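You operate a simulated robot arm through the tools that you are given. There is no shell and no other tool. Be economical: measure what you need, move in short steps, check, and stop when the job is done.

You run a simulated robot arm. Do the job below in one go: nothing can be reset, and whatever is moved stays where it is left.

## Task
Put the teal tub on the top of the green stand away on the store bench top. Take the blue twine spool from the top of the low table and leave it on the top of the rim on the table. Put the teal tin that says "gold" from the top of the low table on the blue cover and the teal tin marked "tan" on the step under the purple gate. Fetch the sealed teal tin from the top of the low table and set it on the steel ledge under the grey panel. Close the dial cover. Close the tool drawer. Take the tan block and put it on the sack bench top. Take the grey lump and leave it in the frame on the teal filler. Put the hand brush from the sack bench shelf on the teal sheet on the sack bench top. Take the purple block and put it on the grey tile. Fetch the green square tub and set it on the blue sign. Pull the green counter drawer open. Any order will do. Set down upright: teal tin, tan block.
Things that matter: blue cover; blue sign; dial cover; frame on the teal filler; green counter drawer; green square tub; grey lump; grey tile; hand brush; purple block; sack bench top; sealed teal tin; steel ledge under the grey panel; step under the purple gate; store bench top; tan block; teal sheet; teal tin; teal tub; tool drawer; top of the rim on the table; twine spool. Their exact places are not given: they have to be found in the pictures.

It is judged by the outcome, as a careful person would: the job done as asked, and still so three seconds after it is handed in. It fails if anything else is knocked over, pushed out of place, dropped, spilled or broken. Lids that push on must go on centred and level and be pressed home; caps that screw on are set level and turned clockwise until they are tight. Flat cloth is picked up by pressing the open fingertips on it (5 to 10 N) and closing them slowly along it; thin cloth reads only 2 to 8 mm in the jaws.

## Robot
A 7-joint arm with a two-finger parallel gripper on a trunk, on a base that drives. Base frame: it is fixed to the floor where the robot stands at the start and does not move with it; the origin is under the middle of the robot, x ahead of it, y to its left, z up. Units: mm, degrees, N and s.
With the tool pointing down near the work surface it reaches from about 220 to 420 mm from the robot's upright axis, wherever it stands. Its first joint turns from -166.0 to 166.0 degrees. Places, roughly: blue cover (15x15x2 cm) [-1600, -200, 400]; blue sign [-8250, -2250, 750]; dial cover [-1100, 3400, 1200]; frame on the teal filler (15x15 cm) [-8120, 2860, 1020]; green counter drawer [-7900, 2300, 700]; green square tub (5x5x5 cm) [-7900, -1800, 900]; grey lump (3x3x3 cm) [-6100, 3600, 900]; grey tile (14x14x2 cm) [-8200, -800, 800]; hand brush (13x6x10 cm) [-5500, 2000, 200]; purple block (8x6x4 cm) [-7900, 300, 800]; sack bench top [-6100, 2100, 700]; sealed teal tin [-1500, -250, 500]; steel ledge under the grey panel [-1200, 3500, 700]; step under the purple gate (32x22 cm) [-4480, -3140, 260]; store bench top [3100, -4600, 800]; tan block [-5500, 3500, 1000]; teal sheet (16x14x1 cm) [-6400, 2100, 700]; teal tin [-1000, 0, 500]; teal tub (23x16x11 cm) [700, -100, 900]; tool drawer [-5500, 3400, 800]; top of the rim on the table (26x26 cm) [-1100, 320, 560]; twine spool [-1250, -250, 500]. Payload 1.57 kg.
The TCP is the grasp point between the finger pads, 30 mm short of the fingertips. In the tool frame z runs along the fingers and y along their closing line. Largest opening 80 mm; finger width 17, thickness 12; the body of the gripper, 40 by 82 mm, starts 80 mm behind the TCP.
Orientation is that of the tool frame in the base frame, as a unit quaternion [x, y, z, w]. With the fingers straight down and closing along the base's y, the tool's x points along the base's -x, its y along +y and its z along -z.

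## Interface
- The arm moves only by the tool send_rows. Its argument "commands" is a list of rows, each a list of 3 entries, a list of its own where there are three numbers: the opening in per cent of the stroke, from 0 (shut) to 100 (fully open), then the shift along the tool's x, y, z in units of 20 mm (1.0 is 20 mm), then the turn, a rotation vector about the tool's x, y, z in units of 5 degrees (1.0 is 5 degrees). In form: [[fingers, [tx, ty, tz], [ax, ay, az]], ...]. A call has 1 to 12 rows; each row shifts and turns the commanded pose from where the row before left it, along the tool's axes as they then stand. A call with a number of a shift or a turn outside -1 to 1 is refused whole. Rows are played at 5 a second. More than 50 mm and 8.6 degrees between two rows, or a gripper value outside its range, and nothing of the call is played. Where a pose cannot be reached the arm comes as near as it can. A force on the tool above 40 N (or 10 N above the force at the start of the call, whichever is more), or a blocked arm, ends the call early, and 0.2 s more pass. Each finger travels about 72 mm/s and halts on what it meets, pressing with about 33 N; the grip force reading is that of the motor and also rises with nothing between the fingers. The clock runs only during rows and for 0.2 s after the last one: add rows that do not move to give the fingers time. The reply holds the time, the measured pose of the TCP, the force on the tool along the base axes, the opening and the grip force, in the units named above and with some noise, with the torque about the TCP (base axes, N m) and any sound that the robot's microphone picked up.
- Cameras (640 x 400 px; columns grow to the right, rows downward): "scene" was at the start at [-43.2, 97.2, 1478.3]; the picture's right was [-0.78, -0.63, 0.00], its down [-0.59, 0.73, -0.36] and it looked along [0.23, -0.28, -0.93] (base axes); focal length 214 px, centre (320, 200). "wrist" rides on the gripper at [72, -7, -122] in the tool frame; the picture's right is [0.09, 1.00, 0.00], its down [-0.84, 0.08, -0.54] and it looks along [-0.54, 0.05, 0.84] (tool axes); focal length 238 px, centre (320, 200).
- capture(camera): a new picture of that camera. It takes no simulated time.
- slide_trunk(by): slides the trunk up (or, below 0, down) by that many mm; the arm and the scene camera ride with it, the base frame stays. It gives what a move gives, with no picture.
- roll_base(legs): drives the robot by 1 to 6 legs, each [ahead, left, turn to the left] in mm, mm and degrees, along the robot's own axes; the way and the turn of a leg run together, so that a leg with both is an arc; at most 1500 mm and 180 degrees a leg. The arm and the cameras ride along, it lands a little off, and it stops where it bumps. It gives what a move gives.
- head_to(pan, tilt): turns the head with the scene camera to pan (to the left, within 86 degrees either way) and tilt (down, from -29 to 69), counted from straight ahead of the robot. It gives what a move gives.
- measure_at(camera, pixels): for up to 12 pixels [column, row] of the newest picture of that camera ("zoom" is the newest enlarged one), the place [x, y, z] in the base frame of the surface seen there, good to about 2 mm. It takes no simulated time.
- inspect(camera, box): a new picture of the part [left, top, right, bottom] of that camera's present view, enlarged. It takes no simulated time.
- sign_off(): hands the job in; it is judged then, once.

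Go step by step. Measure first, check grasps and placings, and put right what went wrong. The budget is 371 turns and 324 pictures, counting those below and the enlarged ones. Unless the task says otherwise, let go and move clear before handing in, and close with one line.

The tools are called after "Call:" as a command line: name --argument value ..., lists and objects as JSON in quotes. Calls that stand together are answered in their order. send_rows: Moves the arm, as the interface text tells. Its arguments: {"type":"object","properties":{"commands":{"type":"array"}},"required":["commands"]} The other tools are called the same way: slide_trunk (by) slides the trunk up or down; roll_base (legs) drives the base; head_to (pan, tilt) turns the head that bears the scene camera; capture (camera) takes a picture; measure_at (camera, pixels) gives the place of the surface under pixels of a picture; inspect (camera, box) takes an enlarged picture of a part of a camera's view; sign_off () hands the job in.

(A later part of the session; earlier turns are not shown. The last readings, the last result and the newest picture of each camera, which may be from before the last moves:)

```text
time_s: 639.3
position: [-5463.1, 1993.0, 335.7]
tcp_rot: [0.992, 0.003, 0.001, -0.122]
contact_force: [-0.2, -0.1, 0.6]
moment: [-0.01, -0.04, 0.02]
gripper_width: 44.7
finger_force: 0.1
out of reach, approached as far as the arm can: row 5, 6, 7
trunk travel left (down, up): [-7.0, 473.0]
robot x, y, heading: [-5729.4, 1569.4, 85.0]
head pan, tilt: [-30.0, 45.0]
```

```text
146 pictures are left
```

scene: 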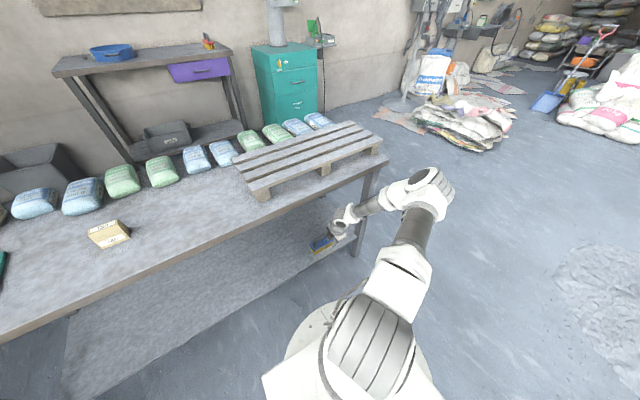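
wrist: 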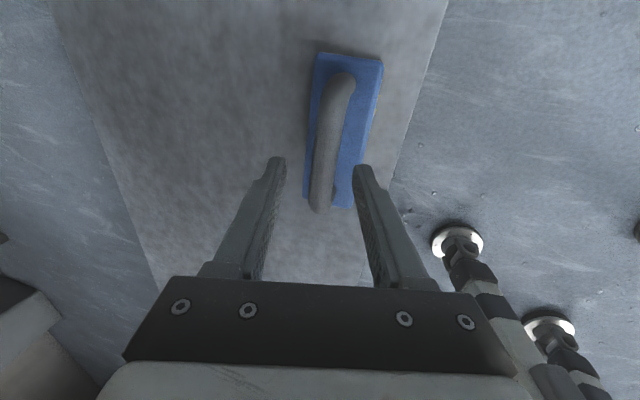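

Arm limits at z≈336. Remove the tilt and try going lower.

Call:
send_rows --commands '[[56, [0, 0, 0], [-1, 0, 0]], [56, [0, -0.2, 0], [-1, 0, 0]], [56, [0, 0, 0], [-0.8, 0, 0]], [56, [0, 0, 0.5], [0, 0, 0]], [56, [0, 0, 0.5], [0, 0, 0]], [56, [0, 0, 0.5], [0, 0, 0]], [56, [0, 0, 0], [0, 0, 0]]]'

Call:
capture --camera "wrist"

Call:
capture --camera "scene"

```text
time_s: 641.1
position: [-5466.3, 1944.1, 322.5]
tcp_rot: [1.0, -0.003, -0.009, 0.022]
contact_force: [-0.3, 1.3, -0.3]
moment: [0.01, 0.03, -0.01]
gripper_width: 45.2
finger_force: 0.2
out of reach, approached as far as the arm can: row 4, 5, 6
trunk travel left (down, up): [-7.0, 473.0]
robot x, y, heading: [-5729.2, 1549.0, 84.4]
head pan, tilt: [-30.0, 45.0]
stopped in row 7: the arm was blocked; the commanded pose is now the measured one
```

```text
145 pictures are left
```

wrist: 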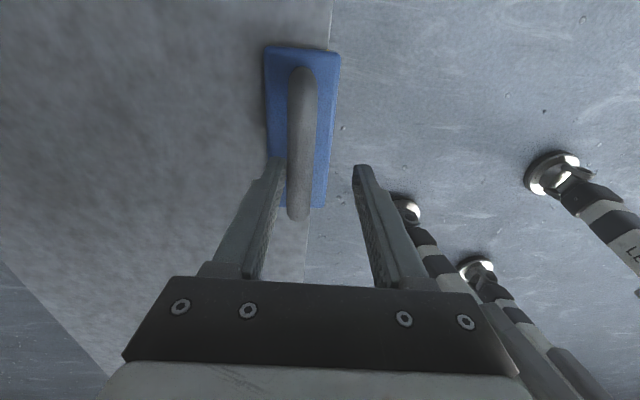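

```text
144 pictures are left
```

scene: 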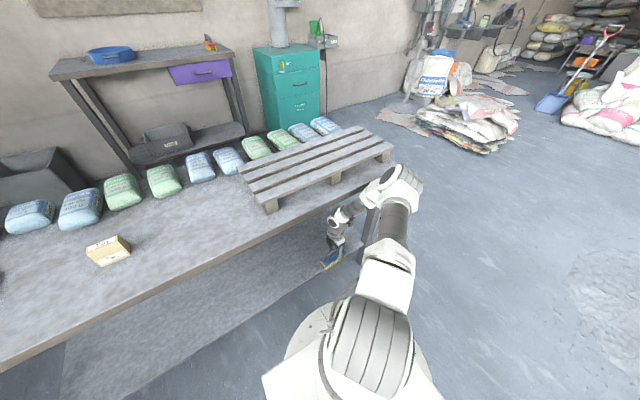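

The arm met the bench and shifted everything; the brush was dragged toward the edge but is still on the shelf. Measure where things are now.

Call:
measure_at --camera "wrist" --pixels '[[301, 80], [300, 120], [298, 180], [298, 210], [275, 60], [335, 62], [325, 150], [330, 20], [310, 230], [270, 130]]'

Call:
measure_at --camera "scene" --pixels '[[392, 180], [365, 190], [345, 212], [335, 222], [375, 235], [320, 200], [260, 250], [108, 250]]'

```text
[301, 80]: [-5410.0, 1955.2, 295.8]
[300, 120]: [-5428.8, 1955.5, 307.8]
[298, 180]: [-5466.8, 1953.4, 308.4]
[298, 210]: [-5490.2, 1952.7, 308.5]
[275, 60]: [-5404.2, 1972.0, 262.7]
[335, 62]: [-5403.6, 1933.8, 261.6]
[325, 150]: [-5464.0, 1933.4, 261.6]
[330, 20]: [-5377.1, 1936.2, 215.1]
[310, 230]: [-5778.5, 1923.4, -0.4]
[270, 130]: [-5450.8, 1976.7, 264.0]
```

```text
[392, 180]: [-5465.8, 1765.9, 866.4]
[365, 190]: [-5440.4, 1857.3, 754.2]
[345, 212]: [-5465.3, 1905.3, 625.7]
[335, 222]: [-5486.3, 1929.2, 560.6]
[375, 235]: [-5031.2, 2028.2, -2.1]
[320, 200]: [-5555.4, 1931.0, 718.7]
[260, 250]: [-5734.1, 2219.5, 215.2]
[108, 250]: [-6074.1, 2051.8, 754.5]
```

The brush now sits at the shelf's front edge with its bar (y≈1954, z≈300) between my fingers. Drop the trunk the last 6 mm and close.

Call:
slide_trunk --by -6.5

Call:
send_rows --commands '[[40, [0, 0, 0], [0, 0, 0]], [25, [0, 0, 0], [0, 0, 0]], [10, [0, 0, 0], [0, 0, 0]], [5, [0, 0, 0], [0, 0, 0]], [5, [0, 0, 0], [0, 0, 0]]]'

Call:
capture --camera "wrist"

```text
time_s: 641.6
position: [-5466.1, 1947.1, 316.6]
tcp_rot: [1.0, -0.001, -0.008, 0.018]
contact_force: [0.0, -0.4, -0.1]
moment: [0.0, -0.02, -0.01]
gripper_width: 45.3
finger_force: 0.1
trunk travel left (down, up): [-1.0, 479.0]
robot x, y, heading: [-5729.9, 1550.8, 84.8]
head pan, tilt: [-30.0, 45.0]
```

```text
time_s: 642.8
position: [-5467.2, 1945.0, 316.2]
tcp_rot: [1.0, -0.003, -0.008, 0.02]
contact_force: [-0.2, 0.8, 1.8]
moment: [0.01, 0.02, 0.05]
gripper_width: 17.3
finger_force: 32.3
trunk travel left (down, up): [-1.0, 479.0]
robot x, y, heading: [-5733.9, 1549.6, 85.0]
head pan, tilt: [-30.0, 45.0]
```

```text
143 pictures are left
```

wrist: 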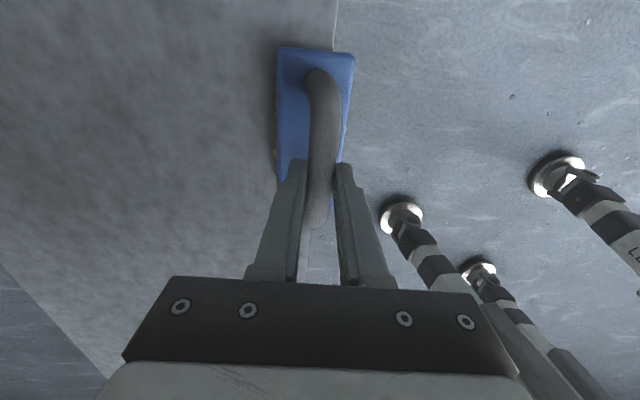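

Gripped (17 mm bar). Lift 25 mm and back straight out.

Call:
slide_trunk --by 25

Call:
roll_base --legs '[[-250, -22, 0]]'

Call:
capture --camera "wrist"

Call:
capture --camera "scene"

```text
time_s: 643.5
position: [-5469.9, 1931.5, 329.5]
tcp_rot: [0.999, -0.005, -0.014, 0.032]
contact_force: [0.4, -0.1, -1.6]
moment: [-0.01, 0.03, 0.03]
gripper_width: 17.2
finger_force: 32.0
trunk travel left (down, up): [-26.0, 454.0]
robot x, y, heading: [-5730.7, 1548.5, 84.8]
head pan, tilt: [-30.0, 45.0]
```

```text
time_s: 645.8
position: [-5466.8, 1690.9, 341.8]
tcp_rot: [1.0, -0.002, -0.008, 0.019]
contact_force: [0.2, 1.1, -1.5]
moment: [-0.02, 0.04, -0.01]
gripper_width: 17.1
finger_force: 31.7
trunk travel left (down, up): [-26.0, 454.0]
robot x, y, heading: [-5726.2, 1294.8, 84.6]
head pan, tilt: [-30.0, 45.0]
```

```text
142 pictures are left
```

wrist: 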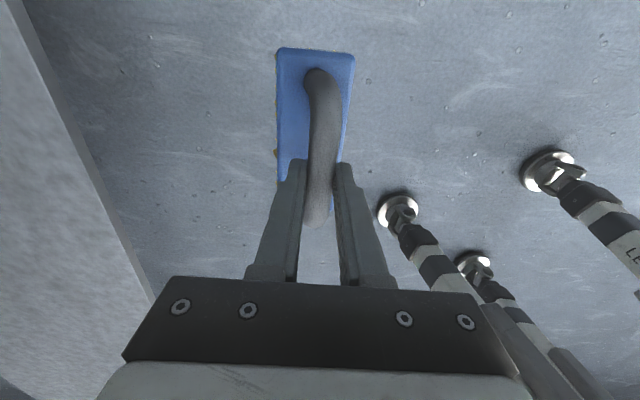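

```text
141 pictures are left
```

scene: 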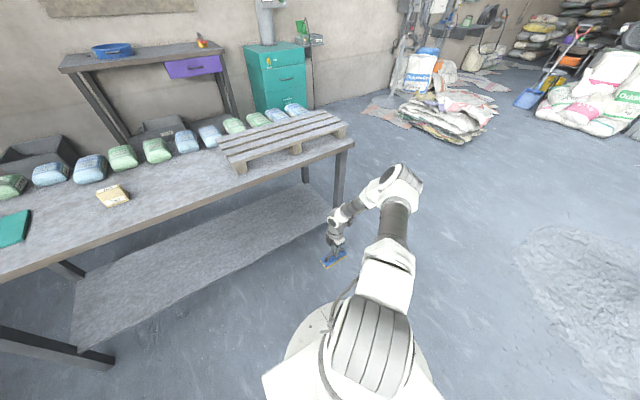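

Brush is out and held. Raise it above the bench and drive to the teal sheet.

Call:
slide_trunk --by 450

Call:
send_rows --commands '[[5, [0, 0, -1], [0, 0, 0]], [5, [0, 0, -1], [0, 0, 0]], [5, [0, 0, -1], [0, 0, 0]], [5, [0, 0, -1], [0, 0, 0]], [5, [0, 0, -1], [-0.45, 0, 0]]]'

Call:
roll_base --legs '[[-87, 919, 0], [279, 26, 0]]'

Call:
capture --camera "wrist"

Call:
capture --camera "scene"

```text
refused: 450 is not a number from -400 to 400
```

```text
time_s: 647.0
position: [-5463.6, 1694.7, 442.7]
tcp_rot: [0.999, -0.002, -0.008, 0.039]
contact_force: [-0.4, 1.0, -2.5]
moment: [0.0, 0.01, 0.0]
gripper_width: 17.2
finger_force: 32.2
trunk travel left (down, up): [-26.0, 454.0]
robot x, y, heading: [-5732.8, 1288.5, 84.6]
head pan, tilt: [-30.0, 45.0]
```

```text
time_s: 655.7
position: [-6364.3, 1890.1, 428.5]
tcp_rot: [0.998, -0.01, -0.015, 0.061]
contact_force: [0.3, 0.8, -2.4]
moment: [-0.01, 0.0, -0.03]
gripper_width: 17.3
finger_force: 31.6
trunk travel left (down, up): [-26.0, 454.0]
robot x, y, heading: [-6633.7, 1515.5, 84.2]
head pan, tilt: [-30.0, 45.0]
stopped in leg 2: the robot was blocked; the commanded pose is now the measured one
```

```text
140 pictures are left
```

wrist: 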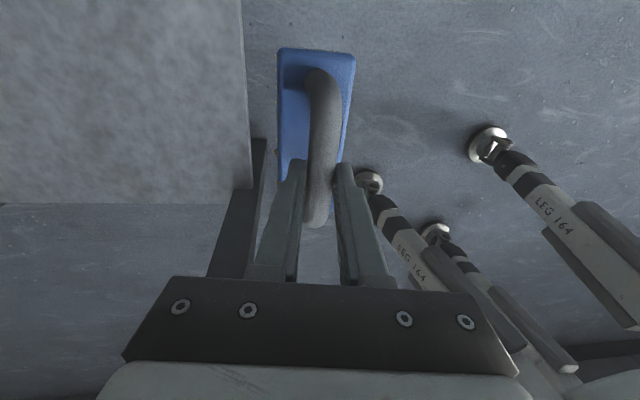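

```text
139 pictures are left
```

scene: 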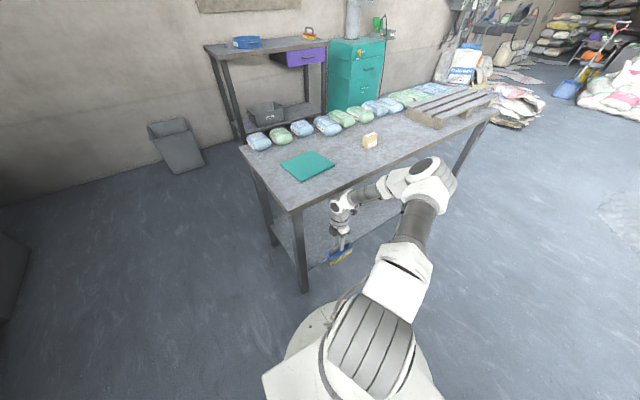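

The trunk call was refused (limit 400), so the arm bumped the bench front while low. Back off, raise, and check that nothing moved.

Call:
roll_base --legs '[[-220, -22, 0]]'

Call:
slide_trunk --by 400

Call:
head_to --pan -10 --tilt 40

Call:
capture --camera "scene"

Call:
capture --camera "wrist"

```text
time_s: 657.8
position: [-6364.5, 1670.8, 427.4]
tcp_rot: [0.998, -0.009, -0.015, 0.062]
contact_force: [-0.5, 0.2, -1.9]
moment: [0.0, -0.02, 0.02]
gripper_width: 17.1
finger_force: 32.0
trunk travel left (down, up): [-26.0, 454.0]
robot x, y, heading: [-6635.3, 1296.0, 84.4]
head pan, tilt: [-30.0, 45.0]
```

```text
time_s: 661.6
position: [-6363.7, 1671.0, 828.5]
tcp_rot: [0.998, -0.01, -0.015, 0.062]
contact_force: [-0.8, 1.6, -2.5]
moment: [-0.02, 0.02, 0.04]
gripper_width: 17.0
finger_force: 32.6
trunk travel left (down, up): [-426.0, 54.0]
robot x, y, heading: [-6636.6, 1301.2, 84.5]
head pan, tilt: [-30.0, 45.0]
```

```text
time_s: 662.4
position: [-6363.3, 1671.7, 827.2]
tcp_rot: [0.998, -0.01, -0.015, 0.061]
contact_force: [0.0, 0.2, -2.6]
moment: [-0.01, 0.01, 0.0]
gripper_width: 17.1
finger_force: 32.0
trunk travel left (down, up): [-426.0, 54.0]
robot x, y, heading: [-6633.7, 1300.0, 84.4]
head pan, tilt: [-10.0, 40.0]
```

```text
138 pictures are left
```

scene: 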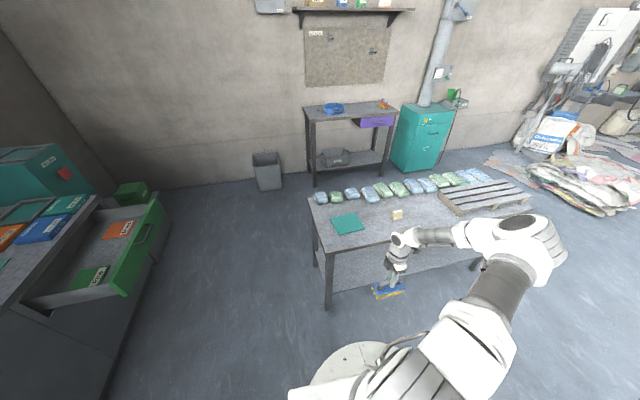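

```text
137 pictures are left
```

wrist: 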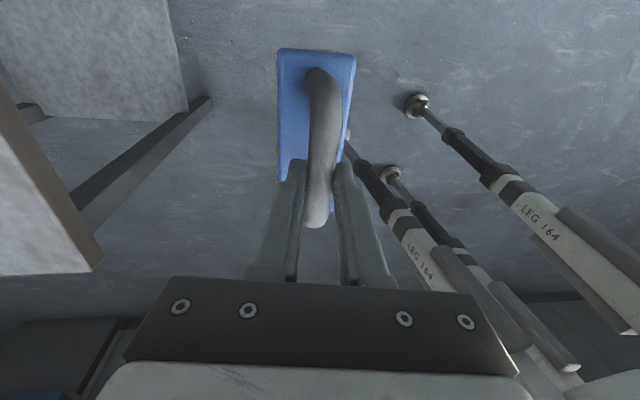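

Bench items look unmoved. Correct the slight tilt, raise, and measure the sheet.

Call:
send_rows --commands '[[5, [0, 0, -1], [1, 0, 0]], [5, [0, 0, -1], [0.4, 0, 0]], [5, [0, 0, -1], [0, 0, 0]], [5, [0, 0, -1], [0, 0, 0]]]'

Call:
measure_at --camera "scene" --pixels '[[348, 224], [332, 218], [358, 213], [338, 234], [364, 229], [397, 215], [388, 288], [375, 290]]'

Call:
inspect --camera "scene" --box '[300, 180, 460, 310]'

```text
time_s: 663.4
position: [-6361.6, 1674.7, 909.4]
tcp_rot: [1.0, -0.01, -0.013, 0.001]
contact_force: [0.1, 0.8, -2.2]
moment: [-0.05, 0.02, 0.02]
gripper_width: 17.0
finger_force: 32.2
trunk travel left (down, up): [-426.0, 54.0]
robot x, y, heading: [-6633.1, 1299.3, 84.4]
head pan, tilt: [-10.0, 40.0]
```

```text
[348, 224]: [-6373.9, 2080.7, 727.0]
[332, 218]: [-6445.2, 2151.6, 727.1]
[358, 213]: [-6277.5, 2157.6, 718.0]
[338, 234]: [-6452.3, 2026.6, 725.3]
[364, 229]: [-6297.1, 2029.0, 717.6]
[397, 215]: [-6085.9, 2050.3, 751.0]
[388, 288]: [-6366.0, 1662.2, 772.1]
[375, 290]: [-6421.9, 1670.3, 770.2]
```

```text
3.08 times, centred on (380, 245) of scene
```

zoom: 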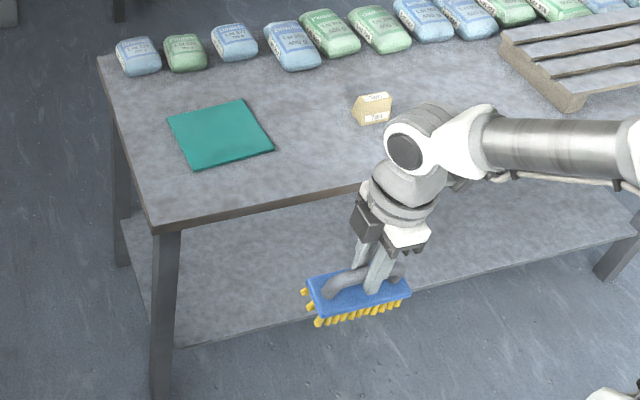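

Sheet centre ≈(-6378,2090). Drive closer and extend.

Call:
roll_base --legs '[[272, 52, 0]]'

Call:
send_rows --commands '[[5, [0, -1, 0], [0, 0, 0]], [5, [0, -1, 0], [0, 0, 0]], [5, [0, -1, 0], [0, 0, 0]], [5, [0, -1, 0], [0, 0, 0]], [5, [0, -1, 0], [0, 0, 0]], [5, [0, -1, 0], [0, 0, 0]], [5, [0, -0.8, 0], [0, 0, 0]]]'

Call:
capture --camera "wrist"

Call:
capture --camera "scene"

```text
time_s: 665.8
position: [-6389.0, 1946.9, 907.8]
tcp_rot: [1.0, -0.008, -0.014, 0.001]
contact_force: [0.1, -0.3, -2.5]
moment: [-0.03, 0.0, 0.02]
gripper_width: 17.4
finger_force: 32.3
trunk travel left (down, up): [-426.0, 54.0]
robot x, y, heading: [-6659.6, 1569.3, 84.7]
head pan, tilt: [-10.0, 40.0]
```

```text
time_s: 667.4
position: [-6387.7, 2083.2, 909.2]
tcp_rot: [1.0, -0.008, -0.015, 0.001]
contact_force: [0.0, -0.3, -1.6]
moment: [0.0, 0.02, -0.01]
gripper_width: 17.1
finger_force: 31.9
trunk travel left (down, up): [-426.0, 54.0]
robot x, y, heading: [-6657.5, 1568.2, 84.5]
head pan, tilt: [-10.0, 40.0]
```

```text
135 pictures are left
```

wrist: 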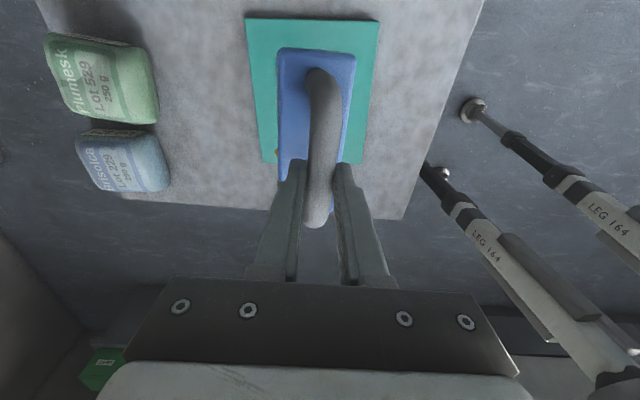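

```text
134 pictures are left
```

scene: 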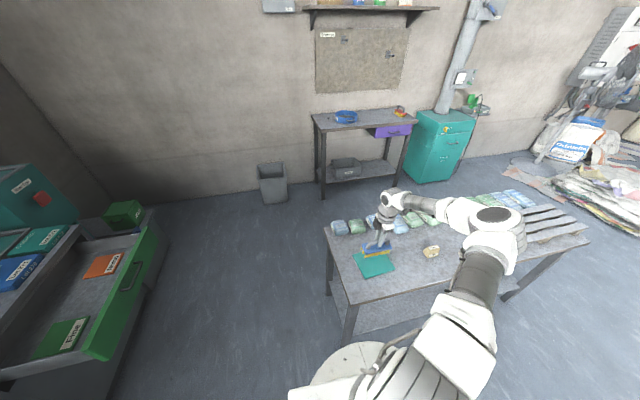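

Call:
measure_at --camera "wrist" --pixels '[[250, 22], [376, 24], [262, 160], [366, 150], [315, 60], [282, 60], [350, 60], [360, 160]]'

```text
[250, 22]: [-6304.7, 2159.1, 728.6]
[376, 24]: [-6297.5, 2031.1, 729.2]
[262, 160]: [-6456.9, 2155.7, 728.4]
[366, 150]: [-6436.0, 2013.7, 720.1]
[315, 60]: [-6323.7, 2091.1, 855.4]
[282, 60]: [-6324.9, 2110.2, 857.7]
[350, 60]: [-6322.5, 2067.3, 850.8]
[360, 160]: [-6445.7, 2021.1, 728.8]
```

Brush is centred over the sheet, bottom ≈ z 807. Lower.

Call:
slide_trunk --by -72

Call:
slide_trunk --by -4

Call:
slide_trunk --by -2

Call:
slide_trunk --by -2

```text
time_s: 668.5
position: [-6387.6, 2084.4, 836.3]
tcp_rot: [1.0, -0.009, -0.014, 0.0]
contact_force: [-0.2, -0.2, -2.2]
moment: [-0.03, 0.03, -0.01]
gripper_width: 17.2
finger_force: 32.7
trunk travel left (down, up): [-354.0, 126.0]
robot x, y, heading: [-6658.7, 1569.6, 84.8]
head pan, tilt: [-10.0, 40.0]
```

```text
time_s: 669.0
position: [-6387.4, 2084.5, 832.4]
tcp_rot: [1.0, -0.009, -0.014, 0.001]
contact_force: [-0.6, 0.0, -1.7]
moment: [-0.01, -0.03, -0.05]
gripper_width: 17.5
finger_force: 32.5
trunk travel left (down, up): [-350.0, 130.0]
robot x, y, heading: [-6659.2, 1566.6, 84.7]
head pan, tilt: [-10.0, 40.0]
```

```text
time_s: 669.5
position: [-6387.6, 2084.9, 830.6]
tcp_rot: [1.0, -0.008, -0.013, 0.001]
contact_force: [-0.6, -0.5, 1.9]
moment: [-0.09, -0.14, -0.02]
gripper_width: 17.1
finger_force: 32.5
trunk travel left (down, up): [-348.0, 132.0]
robot x, y, heading: [-6659.7, 1569.2, 85.0]
head pan, tilt: [-10.0, 40.0]
```

```text
time_s: 670.0
position: [-6387.1, 2084.8, 831.5]
tcp_rot: [1.0, -0.008, -0.013, -0.001]
contact_force: [-2.0, 0.7, 14.1]
moment: [-0.11, -0.8, -0.02]
gripper_width: 17.5
finger_force: 32.2
trunk travel left (down, up): [-346.0, 134.0]
robot x, y, heading: [-6654.6, 1567.1, 84.4]
head pan, tilt: [-10.0, 40.0]
```

Touching the sheet. Release and rise.

Call:
send_rows --commands '[[30, [0, 0, 0], [0, 0, 0]], [45, [0, 0, 0], [0, 0, 0]], [55, [0, 0, 0], [0, 0, 0]], [55, [0, 0, 0], [0, 0, 0]]]'

Call:
slide_trunk --by 130

Call:
capture --camera "wrist"

```text
time_s: 671.0
position: [-6386.6, 2084.5, 828.0]
tcp_rot: [1.0, -0.009, -0.014, 0.001]
contact_force: [-0.1, -0.3, -0.2]
moment: [-0.01, 0.01, -0.01]
gripper_width: 44.3
finger_force: 0.0
trunk travel left (down, up): [-346.0, 134.0]
robot x, y, heading: [-6657.7, 1571.0, 84.5]
head pan, tilt: [-10.0, 40.0]
```

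```text
time_s: 672.6
position: [-6387.5, 2084.4, 959.8]
tcp_rot: [1.0, -0.009, -0.015, 0.001]
contact_force: [-0.5, 0.4, -0.1]
moment: [0.04, -0.04, -0.04]
gripper_width: 44.0
finger_force: 0.1
trunk travel left (down, up): [-476.0, 4.0]
robot x, y, heading: [-6660.7, 1570.6, 84.6]
head pan, tilt: [-10.0, 40.0]
```

```text
133 pictures are left
```

wrist: 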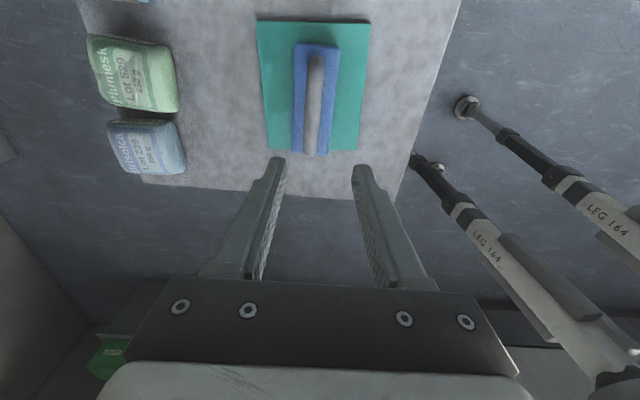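

Brush rests on the teal sheet. Next the grey lump: retract and go round to the tool table.

Call:
send_rows --commands '[[55, [0, 1, 0], [0, 0, 0]], [55, [0, 1, 0], [0, 0, 0]], [55, [0, 1, 0], [0, 0, 0]], [55, [0, 1, 0], [0, 0, 0]], [55, [0, 1, 0], [0, 0, 0]], [55, [0, 1, 0], [0, 0, 0]], [55, [0, 0.8, 0], [0, 0, 0]]]'

Call:
roll_base --legs '[[-87, 283, 0], [1344, 127, 0], [0, 0, 27], [-272, -796, 0]]'

Call:
head_to --pan 0 --tilt 35

Call:
capture --camera "scene"

```text
time_s: 674.2
position: [-6387.4, 1947.7, 958.5]
tcp_rot: [1.0, -0.008, -0.014, 0.001]
contact_force: [-0.6, 0.8, -0.3]
moment: [0.0, 0.01, 0.02]
gripper_width: 43.9
finger_force: 0.1
trunk travel left (down, up): [-476.0, 4.0]
robot x, y, heading: [-6663.2, 1567.0, 84.7]
head pan, tilt: [-10.0, 40.0]
```

```text
time_s: 693.2
position: [-6084.2, 3383.8, 960.3]
tcp_rot: [0.971, 0.24, -0.013, 0.004]
contact_force: [-0.3, -0.1, 0.8]
moment: [0.0, 0.02, -0.01]
gripper_width: 44.0
finger_force: 0.0
trunk travel left (down, up): [-476.0, 4.0]
robot x, y, heading: [-6143.9, 2922.7, 113.2]
head pan, tilt: [-10.0, 40.0]
```

```text
time_s: 693.9
position: [-6086.9, 3383.1, 958.8]
tcp_rot: [0.971, 0.239, -0.014, 0.004]
contact_force: [-0.2, 0.0, -0.4]
moment: [0.02, -0.02, -0.02]
gripper_width: 44.2
finger_force: 0.1
trunk travel left (down, up): [-476.0, 4.0]
robot x, y, heading: [-6147.5, 2922.2, 113.2]
head pan, tilt: [0.0, 35.0]
```

```text
132 pictures are left
```

scene: 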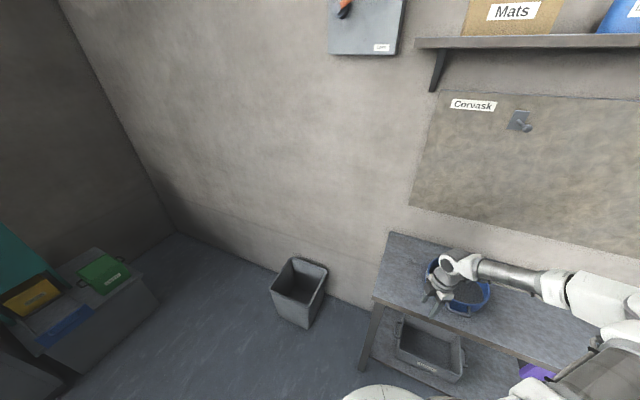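

Call:
head_to --pan -25 --tilt 40

Call:
inspect --camera "scene" --box '[200, 150, 360, 290]'

Call:
capture --camera "wrist"

```text
time_s: 694.8
position: [-6086.4, 3384.1, 959.6]
tcp_rot: [0.971, 0.24, -0.013, 0.004]
contact_force: [0.2, 0.3, -0.5]
moment: [0.05, 0.0, -0.01]
gripper_width: 44.2
finger_force: 0.0
trunk travel left (down, up): [-476.0, 4.0]
robot x, y, heading: [-6146.3, 2918.2, 113.3]
head pan, tilt: [-25.0, 40.0]
```

```text
2.86 times, centred on (280, 220) of scene
```

zoom: 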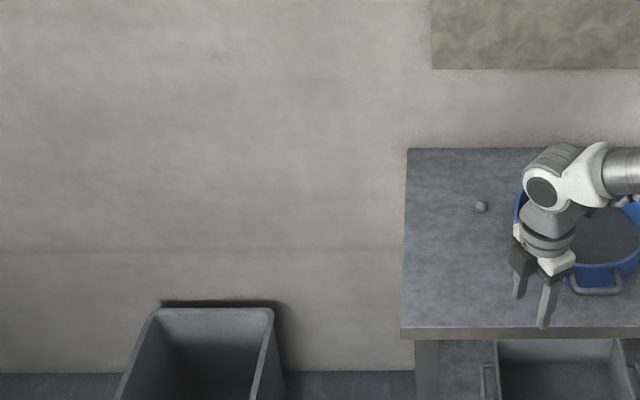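

```text
130 pictures are left
```

wrist: 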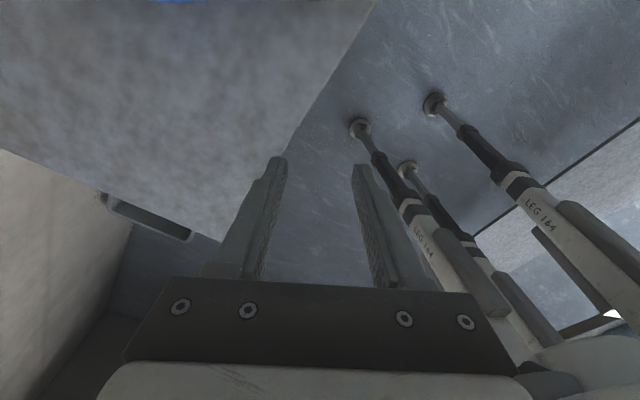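

Call:
measure_at --camera "zoom" --pixels '[[481, 205], [478, 203], [484, 209], [515, 220], [460, 230], [408, 150]]'

```text
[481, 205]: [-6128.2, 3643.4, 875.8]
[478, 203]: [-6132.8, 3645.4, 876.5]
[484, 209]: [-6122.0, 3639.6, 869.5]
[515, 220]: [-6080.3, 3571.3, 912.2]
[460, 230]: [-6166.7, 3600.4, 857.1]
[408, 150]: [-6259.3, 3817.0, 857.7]
```

Lump centre ≈(-6127,3649), top ~885. Move in and extend over it.

Call:
roll_base --legs '[[154, -21, 0]]'

Call:
send_rows --commands '[[70, [0.44, -0.84, 0], [0, 0, 0]], [70, [0.44, -0.84, 0], [0, 0, 0]], [70, [0.44, -0.84, 0], [0, 0, 0]], [70, [0.44, -0.84, 0], [0, 0, 0]], [70, [0.44, -0.84, 0], [0, 0, 0]], [70, [0.44, -0.84, 0], [0, 0, 0]]]'

Call:
capture --camera "wrist"

Call:
capture --camera "scene"

```text
time_s: 696.4
position: [-6126.3, 3532.3, 959.7]
tcp_rot: [0.971, 0.238, -0.013, 0.004]
contact_force: [0.0, 0.2, -0.8]
moment: [0.02, 0.03, 0.01]
gripper_width: 44.1
finger_force: 0.0
trunk travel left (down, up): [-476.0, 4.0]
robot x, y, heading: [-6185.2, 3073.9, 113.2]
head pan, tilt: [-25.0, 40.0]
```

```text
time_s: 697.8
position: [-6125.0, 3646.1, 957.6]
tcp_rot: [0.971, 0.239, -0.013, 0.004]
contact_force: [1.0, -0.6, 0.6]
moment: [-0.01, -0.01, 0.03]
gripper_width: 56.0
finger_force: 0.0
trunk travel left (down, up): [-476.0, 4.0]
robot x, y, heading: [-6182.7, 3069.0, 113.1]
head pan, tilt: [-25.0, 40.0]
```

```text
129 pictures are left
```

wrist: 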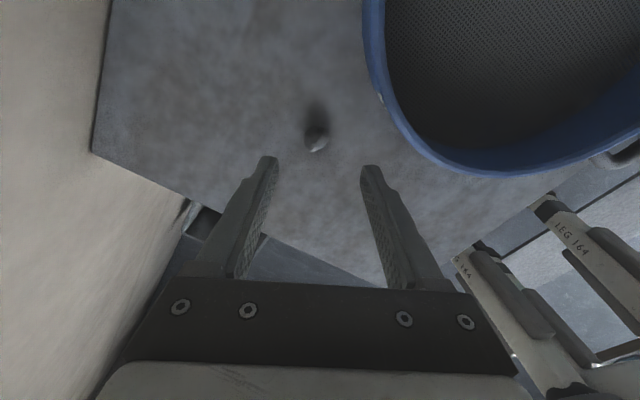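

```text
128 pictures are left
```

scene: 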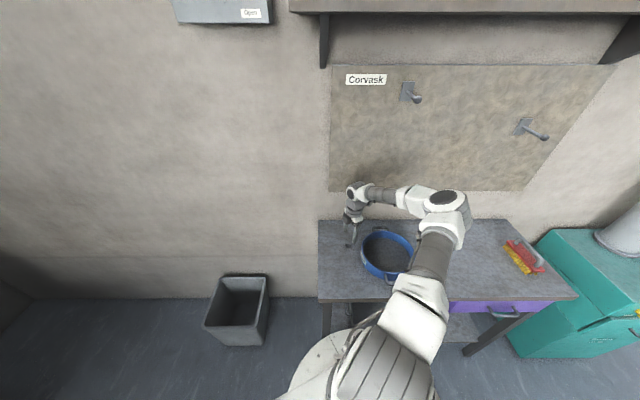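

Call:
measure_at --camera "wrist" --pixels '[[316, 143], [308, 142], [325, 142], [316, 133], [316, 150], [370, 90]]'

Call:
inspect --camera "wrist" --box '[270, 90, 370, 180]'

```text
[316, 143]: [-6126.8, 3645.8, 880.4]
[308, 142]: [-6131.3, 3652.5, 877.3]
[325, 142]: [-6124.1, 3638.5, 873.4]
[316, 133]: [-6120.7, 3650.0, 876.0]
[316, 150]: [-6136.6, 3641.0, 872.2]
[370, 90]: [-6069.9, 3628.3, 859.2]
```

```text
4.44 times, centred on (320, 135) of wrist
```

zoom: 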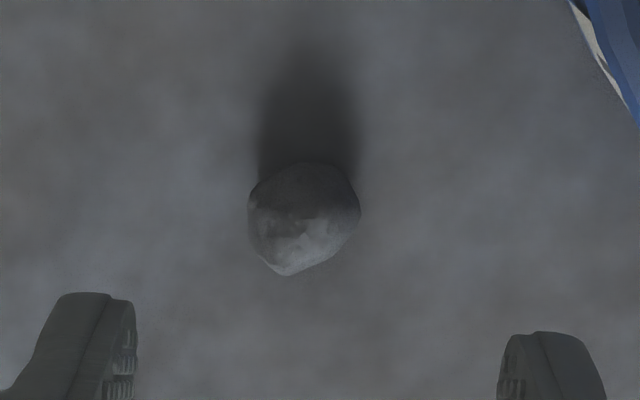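

Centred. Descend with tips ~2 mm above the table, and close.

Call:
slide_trunk --by -67.5

Call:
send_rows --commands '[[50, [0, 0, 0], [0, 0, 0]], [35, [0, 0, 0], [0, 0, 0]], [20, [0, 0, 0], [0, 0, 0]], [5, [0, 0, 0], [0, 0, 0]], [0, [0, 0, 0], [0, 0, 0]], [0, [0, 0, 0], [0, 0, 0]]]'

Call:
slide_trunk --by 67

Call:
capture --camera "wrist"

```text
time_s: 698.9
position: [-6126.0, 3646.0, 889.6]
tcp_rot: [0.971, 0.239, -0.013, 0.004]
contact_force: [-0.2, 0.0, 1.7]
moment: [0.05, 0.02, -0.02]
gripper_width: 55.9
finger_force: 0.0
trunk travel left (down, up): [-408.0, 72.0]
robot x, y, heading: [-6182.5, 3069.3, 113.2]
head pan, tilt: [-25.0, 40.0]
```

```text
time_s: 700.3
position: [-6125.2, 3644.6, 890.5]
tcp_rot: [0.971, 0.238, -0.014, 0.004]
contact_force: [0.3, 1.2, 2.2]
moment: [0.05, 0.0, -0.02]
gripper_width: 18.1
finger_force: 32.5
trunk travel left (down, up): [-408.0, 72.0]
robot x, y, heading: [-6185.4, 3069.9, 113.0]
head pan, tilt: [-25.0, 40.0]
```

```text
time_s: 701.4
position: [-6125.8, 3645.3, 957.4]
tcp_rot: [0.971, 0.238, -0.014, 0.005]
contact_force: [-0.3, 0.1, 0.5]
moment: [0.01, -0.01, -0.02]
gripper_width: 18.0
finger_force: 32.4
trunk travel left (down, up): [-475.0, 5.0]
robot x, y, heading: [-6182.9, 3070.3, 113.3]
head pan, tilt: [-25.0, 40.0]
```

```text
126 pictures are left
```

wrist: 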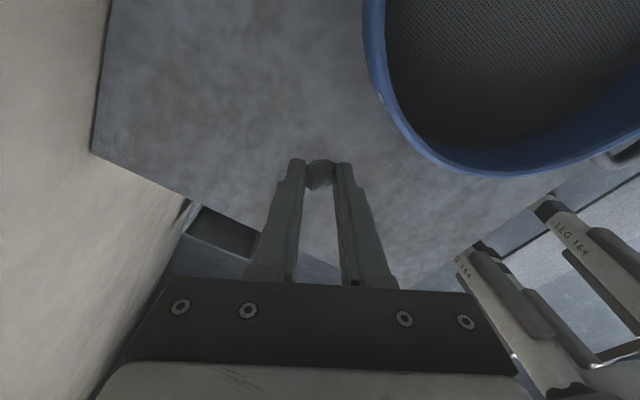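

Lump held. Retract, raise and untwist the wrist, then drive to the teal filler.

Call:
send_rows --commands '[[0, [-0.44, 0.84, 0], [0, 0, 0]], [0, [-0.44, 0.84, 0], [0, 0, 0]], [0, [-0.44, 0.84, 0], [0, 0, 0]], [0, [-0.44, 0.84, 0], [0, 0, 0]], [0, [-0.44, 0.84, 0], [0, 0, 0]], [0, [-0.44, 0.84, 0], [0, 0, 0]]]'

Call:
send_rows --commands '[[0, [0, 0, -1], [0, 0, -1]], [0, [0, 0, -1], [0, 0, -1]], [0, [0, 0, -1], [0, 0, -1]], [0, [0, 0, -1], [0, 0, -1]], [0, [0, 0, -1], [0, 0, -1]], [0, [0, 0, -1], [0, 0, -1]], [0, [0, 0, -1], [0, 0, -1]], [0, [0, 0, -1], [0, 0, -1]], [0, [0, 0, 0], [0, 0, -1]], [0, [0, 0, 0], [0, 0, -1]]]'

Call:
roll_base --legs '[[-156, 67, 0], [355, 827, 0], [0, 0, 96]]'

Call:
head_to --pan -25 --tilt 25

Call:
capture --camera "scene"

```text
time_s: 702.8
position: [-6126.2, 3532.2, 957.7]
tcp_rot: [0.971, 0.239, -0.012, 0.004]
contact_force: [0.2, 0.0, -0.1]
moment: [0.01, -0.01, 0.0]
gripper_width: 17.5
finger_force: 32.6
trunk travel left (down, up): [-475.0, 5.0]
robot x, y, heading: [-6182.2, 3069.3, 113.2]
head pan, tilt: [-25.0, 40.0]
```

```text
time_s: 705.0
position: [-6122.9, 3534.3, 1119.8]
tcp_rot: [0.779, 0.627, -0.013, -0.002]
contact_force: [0.2, 0.5, -0.4]
moment: [-0.04, 0.03, -0.01]
gripper_width: 17.4
finger_force: 32.2
trunk travel left (down, up): [-475.0, 5.0]
robot x, y, heading: [-6185.2, 3069.4, 113.0]
head pan, tilt: [-25.0, 40.0]
```

```text
time_s: 718.3
position: [-7556.6, 2912.6, 1118.1]
tcp_rot: [0.055, 0.998, -0.01, 0.01]
contact_force: [1.0, -0.5, -0.1]
moment: [-0.03, 0.01, 0.02]
gripper_width: 17.2
finger_force: 32.3
trunk travel left (down, up): [-475.0, 5.0]
robot x, y, heading: [-7088.7, 2902.6, -150.9]
head pan, tilt: [-25.0, 40.0]
```

```text
time_s: 719.0
position: [-7556.3, 2911.1, 1118.4]
tcp_rot: [0.054, 0.998, -0.01, 0.009]
contact_force: [-0.5, 0.0, -0.1]
moment: [0.0, 0.03, -0.02]
gripper_width: 17.4
finger_force: 31.8
trunk travel left (down, up): [-475.0, 5.0]
robot x, y, heading: [-7090.6, 2903.1, -150.9]
head pan, tilt: [-25.0, 25.0]
```

```text
125 pictures are left
```

scene: 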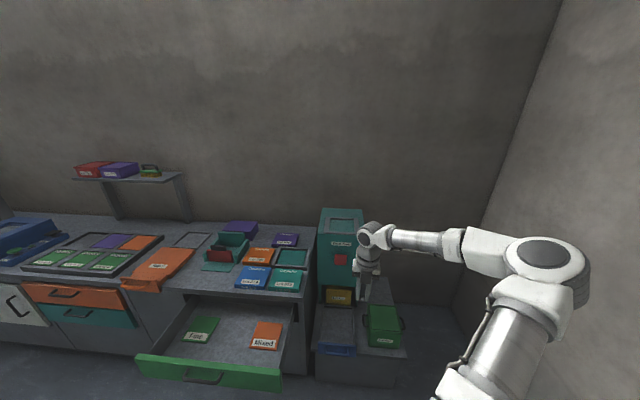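

Call:
inspect --camera "scene" --box '[300, 195, 420, 380]'

Call:
measure_at --camera "scene" --pixels '[[342, 225], [332, 222], [353, 222], [330, 231], [355, 231], [342, 232], [320, 235], [340, 260], [340, 350], [350, 360], [375, 340], [300, 300]]'

```text
2.16 times, centred on (360, 288) of scene
```

zoom: 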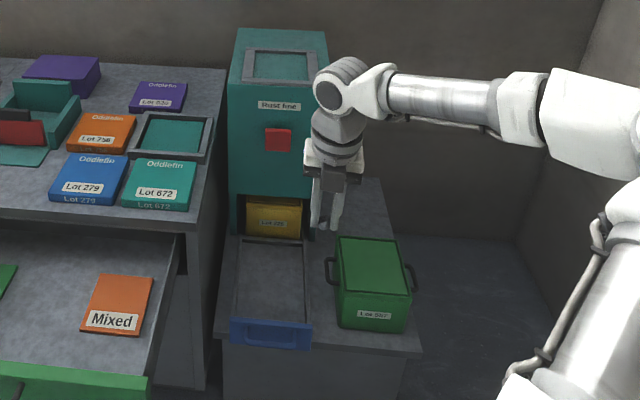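

```text
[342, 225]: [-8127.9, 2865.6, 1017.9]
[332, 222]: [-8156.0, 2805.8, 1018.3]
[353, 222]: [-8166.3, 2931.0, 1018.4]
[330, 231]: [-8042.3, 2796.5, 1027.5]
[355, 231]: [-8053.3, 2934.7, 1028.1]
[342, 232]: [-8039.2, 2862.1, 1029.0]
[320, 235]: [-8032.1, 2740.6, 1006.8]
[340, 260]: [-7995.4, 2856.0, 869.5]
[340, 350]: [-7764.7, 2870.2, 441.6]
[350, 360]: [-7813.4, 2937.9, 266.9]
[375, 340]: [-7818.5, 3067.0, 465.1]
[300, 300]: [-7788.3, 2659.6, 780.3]
```

Frame interior: x -8052…-8185, y 2800…2930, floor z 1018, rim 1028. Drive closer and extend.

Call:
roll_base --legs '[[345, -143, 0]]'

Call:
send_rows --commands '[[0, [0.98, -0.1, 0], [0, 0, 0]], [0, [0.98, -0.1, 0], [0, 0, 0]], [0, [0.98, -0.1, 0], [0, 0, 0]], [0, [0.98, -0.1, 0], [0, 0, 0]], [0, [0.98, -0.1, 0], [0, 0, 0]], [0, [0.98, -0.1, 0], [0, 0, 0]], [0, [0.98, -0.1, 0], [0, 0, 0]], [0, [0.98, -0.1, 0], [0, 0, 0]], [0, [0.98, -0.1, 0], [0, 0, 0]]]'

Call:
capture --camera "wrist"

Call:
capture --camera "scene"

```text
time_s: 721.9
position: [-7925.0, 2865.3, 1118.2]
tcp_rot: [0.053, 0.999, -0.011, 0.009]
contact_force: [0.7, 0.4, 0.5]
moment: [-0.01, -0.02, -0.03]
gripper_width: 16.8
finger_force: 31.4
trunk travel left (down, up): [-475.0, 5.0]
robot x, y, heading: [-7455.5, 2854.3, -150.4]
head pan, tilt: [-25.0, 25.0]
```

```text
time_s: 723.9
position: [-8102.9, 2863.8, 1115.6]
tcp_rot: [0.052, 0.999, -0.01, 0.009]
contact_force: [-0.4, 0.9, 1.0]
moment: [0.02, 0.0, 0.01]
gripper_width: 16.7
finger_force: 32.2
trunk travel left (down, up): [-475.0, 5.0]
robot x, y, heading: [-7459.4, 2856.4, -150.6]
head pan, tilt: [-25.0, 25.0]
```

```text
123 pictures are left
```

wrist: 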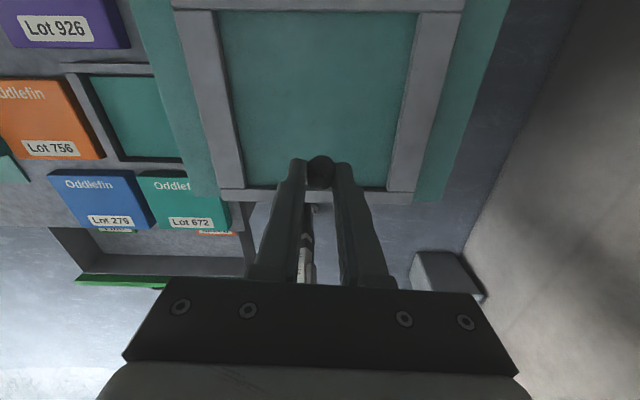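

```text
122 pictures are left
```

scene: 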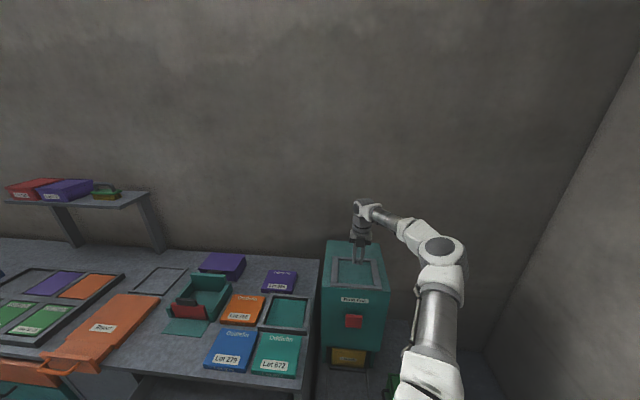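

Over the frame's centre. Lower so the lump touches, then release.

Call:
slide_trunk --by -62

Call:
slide_trunk --by -2

Call:
slide_trunk --by -1.5

```text
time_s: 724.9
position: [-8101.0, 2864.5, 1054.8]
tcp_rot: [0.053, 0.999, -0.011, 0.009]
contact_force: [-0.5, 0.5, 1.8]
moment: [0.02, -0.01, -0.03]
gripper_width: 16.7
finger_force: 31.7
trunk travel left (down, up): [-413.0, 67.0]
robot x, y, heading: [-7456.0, 2857.0, -150.4]
head pan, tilt: [-25.0, 25.0]
```

```text
time_s: 725.4
position: [-8101.7, 2864.3, 1054.1]
tcp_rot: [0.052, 0.999, -0.011, 0.007]
contact_force: [-0.9, -0.3, 12.1]
moment: [0.03, 0.03, 0.01]
gripper_width: 16.8
finger_force: 31.6
trunk travel left (down, up): [-411.0, 69.0]
robot x, y, heading: [-7454.8, 2855.9, -150.5]
head pan, tilt: [-25.0, 25.0]
```

```text
time_s: 725.9
position: [-8100.5, 2864.3, 1054.0]
tcp_rot: [0.053, 0.999, -0.01, 0.007]
contact_force: [-1.2, -0.3, 23.1]
moment: [0.07, 0.04, 0.01]
gripper_width: 16.4
finger_force: 32.3
trunk travel left (down, up): [-410.0, 70.0]
robot x, y, heading: [-7458.4, 2853.5, -150.8]
head pan, tilt: [-25.0, 25.0]
```

Call:
send_rows --commands '[[25, [0, 0, -0.05], [0, 0, 0]], [35, [0, 0, 0], [0, 0, 0]], [45, [0, 0, 0], [0, 0, 0]], [45, [0, 0, 0], [0, 0, 0]]]'

Call:
slide_trunk --by 68

Call:
capture --camera "wrist"

```text
time_s: 726.9
position: [-8101.6, 2865.7, 1051.6]
tcp_rot: [0.053, 0.998, -0.01, 0.009]
contact_force: [0.0, 0.0, 0.1]
moment: [-0.02, -0.02, -0.02]
gripper_width: 35.9
finger_force: 0.0
trunk travel left (down, up): [-410.0, 70.0]
robot x, y, heading: [-7456.3, 2856.6, -150.5]
head pan, tilt: [-25.0, 25.0]
```

```text
time_s: 728.0
position: [-8101.5, 2863.3, 1120.4]
tcp_rot: [0.052, 0.999, -0.01, 0.009]
contact_force: [-0.4, -0.2, -0.3]
moment: [-0.01, 0.02, -0.01]
gripper_width: 35.9
finger_force: 0.0
trunk travel left (down, up): [-478.0, 2.0]
robot x, y, heading: [-7456.3, 2856.9, -150.5]
head pan, tilt: [-25.0, 25.0]
```

```text
121 pictures are left
```

wrist: 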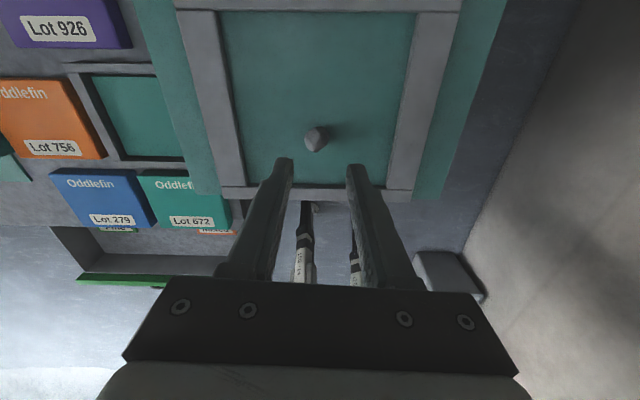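

Lump lies in the frame. Now back east to the low table: retract and drive.

Call:
send_rows --commands '[[45, [-0.98, 0.1, 0], [0, 0, 0]], [45, [-0.98, 0.1, 0], [0, 0, 0]], [45, [-0.98, 0.1, 0], [0, 0, 0]], [45, [-0.98, 0.1, 0], [0, 0, 0]], [45, [-0.98, 0.1, 0], [0, 0, 0]], [45, [-0.98, 0.1, 0], [0, 0, 0]], [45, [-0.98, 0.1, 0], [0, 0, 0]], [45, [-0.98, 0.1, 0], [0, 0, 0]], [45, [-0.98, 0.1, 0], [0, 0, 0]]]'

Call:
roll_base --legs '[[-436, 246, 0], [663, 1176, 0], [-1002, 565, 0], [-1002, 565, 0], [-902, 448, 0], [25, 572, 0]]'

```text
time_s: 730.0
position: [-7924.8, 2863.9, 1124.4]
tcp_rot: [0.054, 0.998, -0.011, 0.008]
contact_force: [0.3, -0.4, 0.9]
moment: [0.0, 0.0, -0.01]
gripper_width: 35.9
finger_force: 0.0
trunk travel left (down, up): [-478.0, 2.0]
robot x, y, heading: [-7456.5, 2856.5, -150.3]
head pan, tilt: [-25.0, 25.0]
```

```text
time_s: 764.9
position: [-3885.2, 1126.1, 1123.5]
tcp_rot: [0.054, 0.998, -0.009, 0.009]
contact_force: [0.1, -0.7, 0.5]
moment: [-0.01, 0.04, 0.01]
gripper_width: 35.9
finger_force: 0.1
trunk travel left (down, up): [-478.0, 2.0]
robot x, y, heading: [-3417.4, 1117.5, -150.8]
head pan, tilt: [-25.0, 25.0]
```

Call:
roll_base --legs '[[-262, 796, 0], [-280, 729, 0], [433, 836, 0], [-803, 449, 0], [0, 0, -89]]'

Call:
head_to --pan -35 --tilt 45

Call:
capture --camera "scene"

```text
time_s: 793.5
position: [-1224.8, -436.6, 1124.8]
tcp_rot: [0.748, 0.663, -0.014, -0.001]
contact_force: [0.9, 0.1, -0.6]
moment: [0.01, -0.04, 0.01]
gripper_width: 36.0
finger_force: 0.1
trunk travel left (down, up): [-478.0, 2.0]
robot x, y, heading: [-1240.0, -905.4, 118.9]
head pan, tilt: [-25.0, 25.0]
```

```text
time_s: 794.3
position: [-1225.4, -436.1, 1124.4]
tcp_rot: [0.748, 0.663, -0.014, -0.001]
contact_force: [-0.3, -0.6, -0.1]
moment: [0.0, 0.01, 0.0]
gripper_width: 35.7
finger_force: 0.1
trunk travel left (down, up): [-478.0, 2.0]
robot x, y, heading: [-1240.4, -903.7, 118.8]
head pan, tilt: [-35.0, 45.0]
```

```text
120 pictures are left
```

scene: 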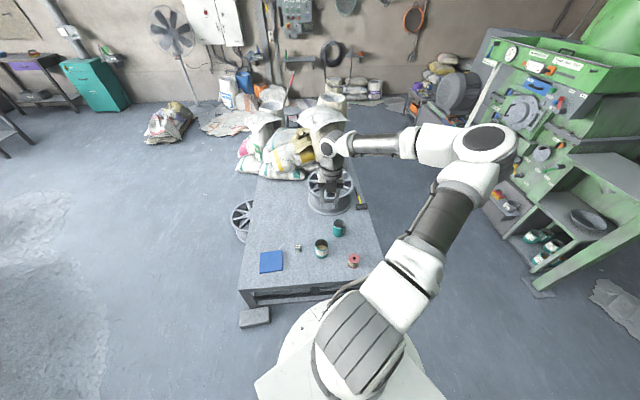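

Tins, cover and spool places are as left. Lower the trunk and arm, and move in.

Call:
slide_trunk --by -380

Call:
send_rows --commands '[[40, [0, 0, 1], [0, 0, 0]], [40, [0, 0, 1], [0, 0, 0]], [40, [0, 0, 1], [0, 0, 0]], [40, [0, 0, 1], [0, 0, 0]], [40, [0, 0, 1], [0, 0, 0]], [40, [0, 0, 1], [0, 0, 0]], [40, [0, 0, 1], [0, 0, 0]], [40, [0, 0, 1], [0, 0, 0]]]'

Call:
roll_base --legs '[[142, -79, 0]]'

Call:
capture --camera "scene"

Call:
capture --camera "wrist"

```text
time_s: 798.0
position: [-1224.0, -435.5, 743.4]
tcp_rot: [0.747, 0.665, -0.013, -0.001]
contact_force: [0.6, 0.0, 0.6]
moment: [0.04, -0.02, 0.02]
gripper_width: 36.2
finger_force: 0.0
trunk travel left (down, up): [-98.0, 382.0]
robot x, y, heading: [-1236.5, -900.5, 118.8]
head pan, tilt: [-35.0, 45.0]
```

```text
time_s: 799.8
position: [-1227.5, -440.0, 583.6]
tcp_rot: [0.747, 0.664, -0.013, -0.001]
contact_force: [-1.1, -0.5, -0.1]
moment: [0.01, 0.0, 0.01]
gripper_width: 31.8
finger_force: 0.1
trunk travel left (down, up): [-98.0, 382.0]
robot x, y, heading: [-1237.9, -904.2, 119.1]
head pan, tilt: [-35.0, 45.0]
```

```text
time_s: 801.3
position: [-1229.4, -277.0, 583.9]
tcp_rot: [0.747, 0.665, -0.014, -0.001]
contact_force: [-0.3, 0.1, -0.2]
moment: [-0.01, 0.0, -0.03]
gripper_width: 31.9
finger_force: 0.1
trunk travel left (down, up): [-98.0, 382.0]
robot x, y, heading: [-1238.0, -741.3, 118.8]
head pan, tilt: [-35.0, 45.0]
```

```text
119 pictures are left
```

scene: 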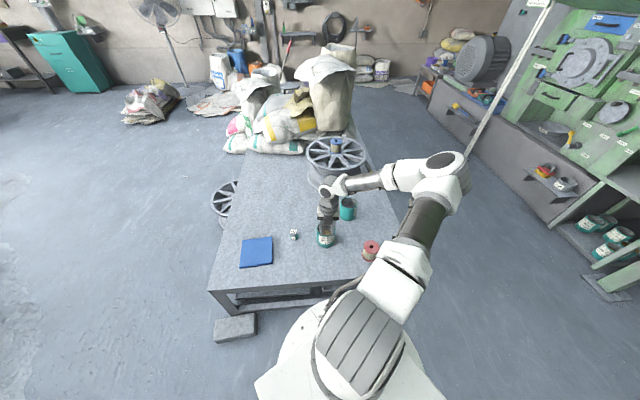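

```text
118 pictures are left
```

wrist: 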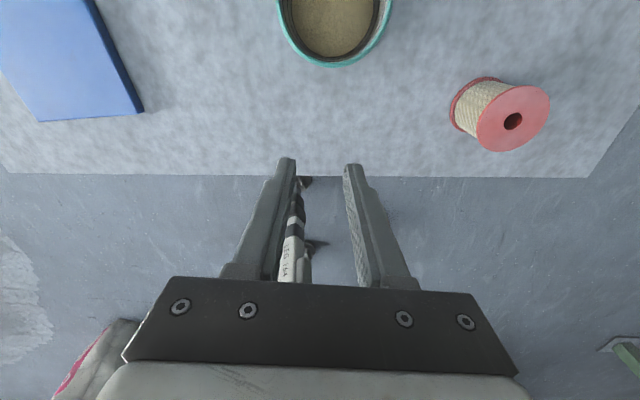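

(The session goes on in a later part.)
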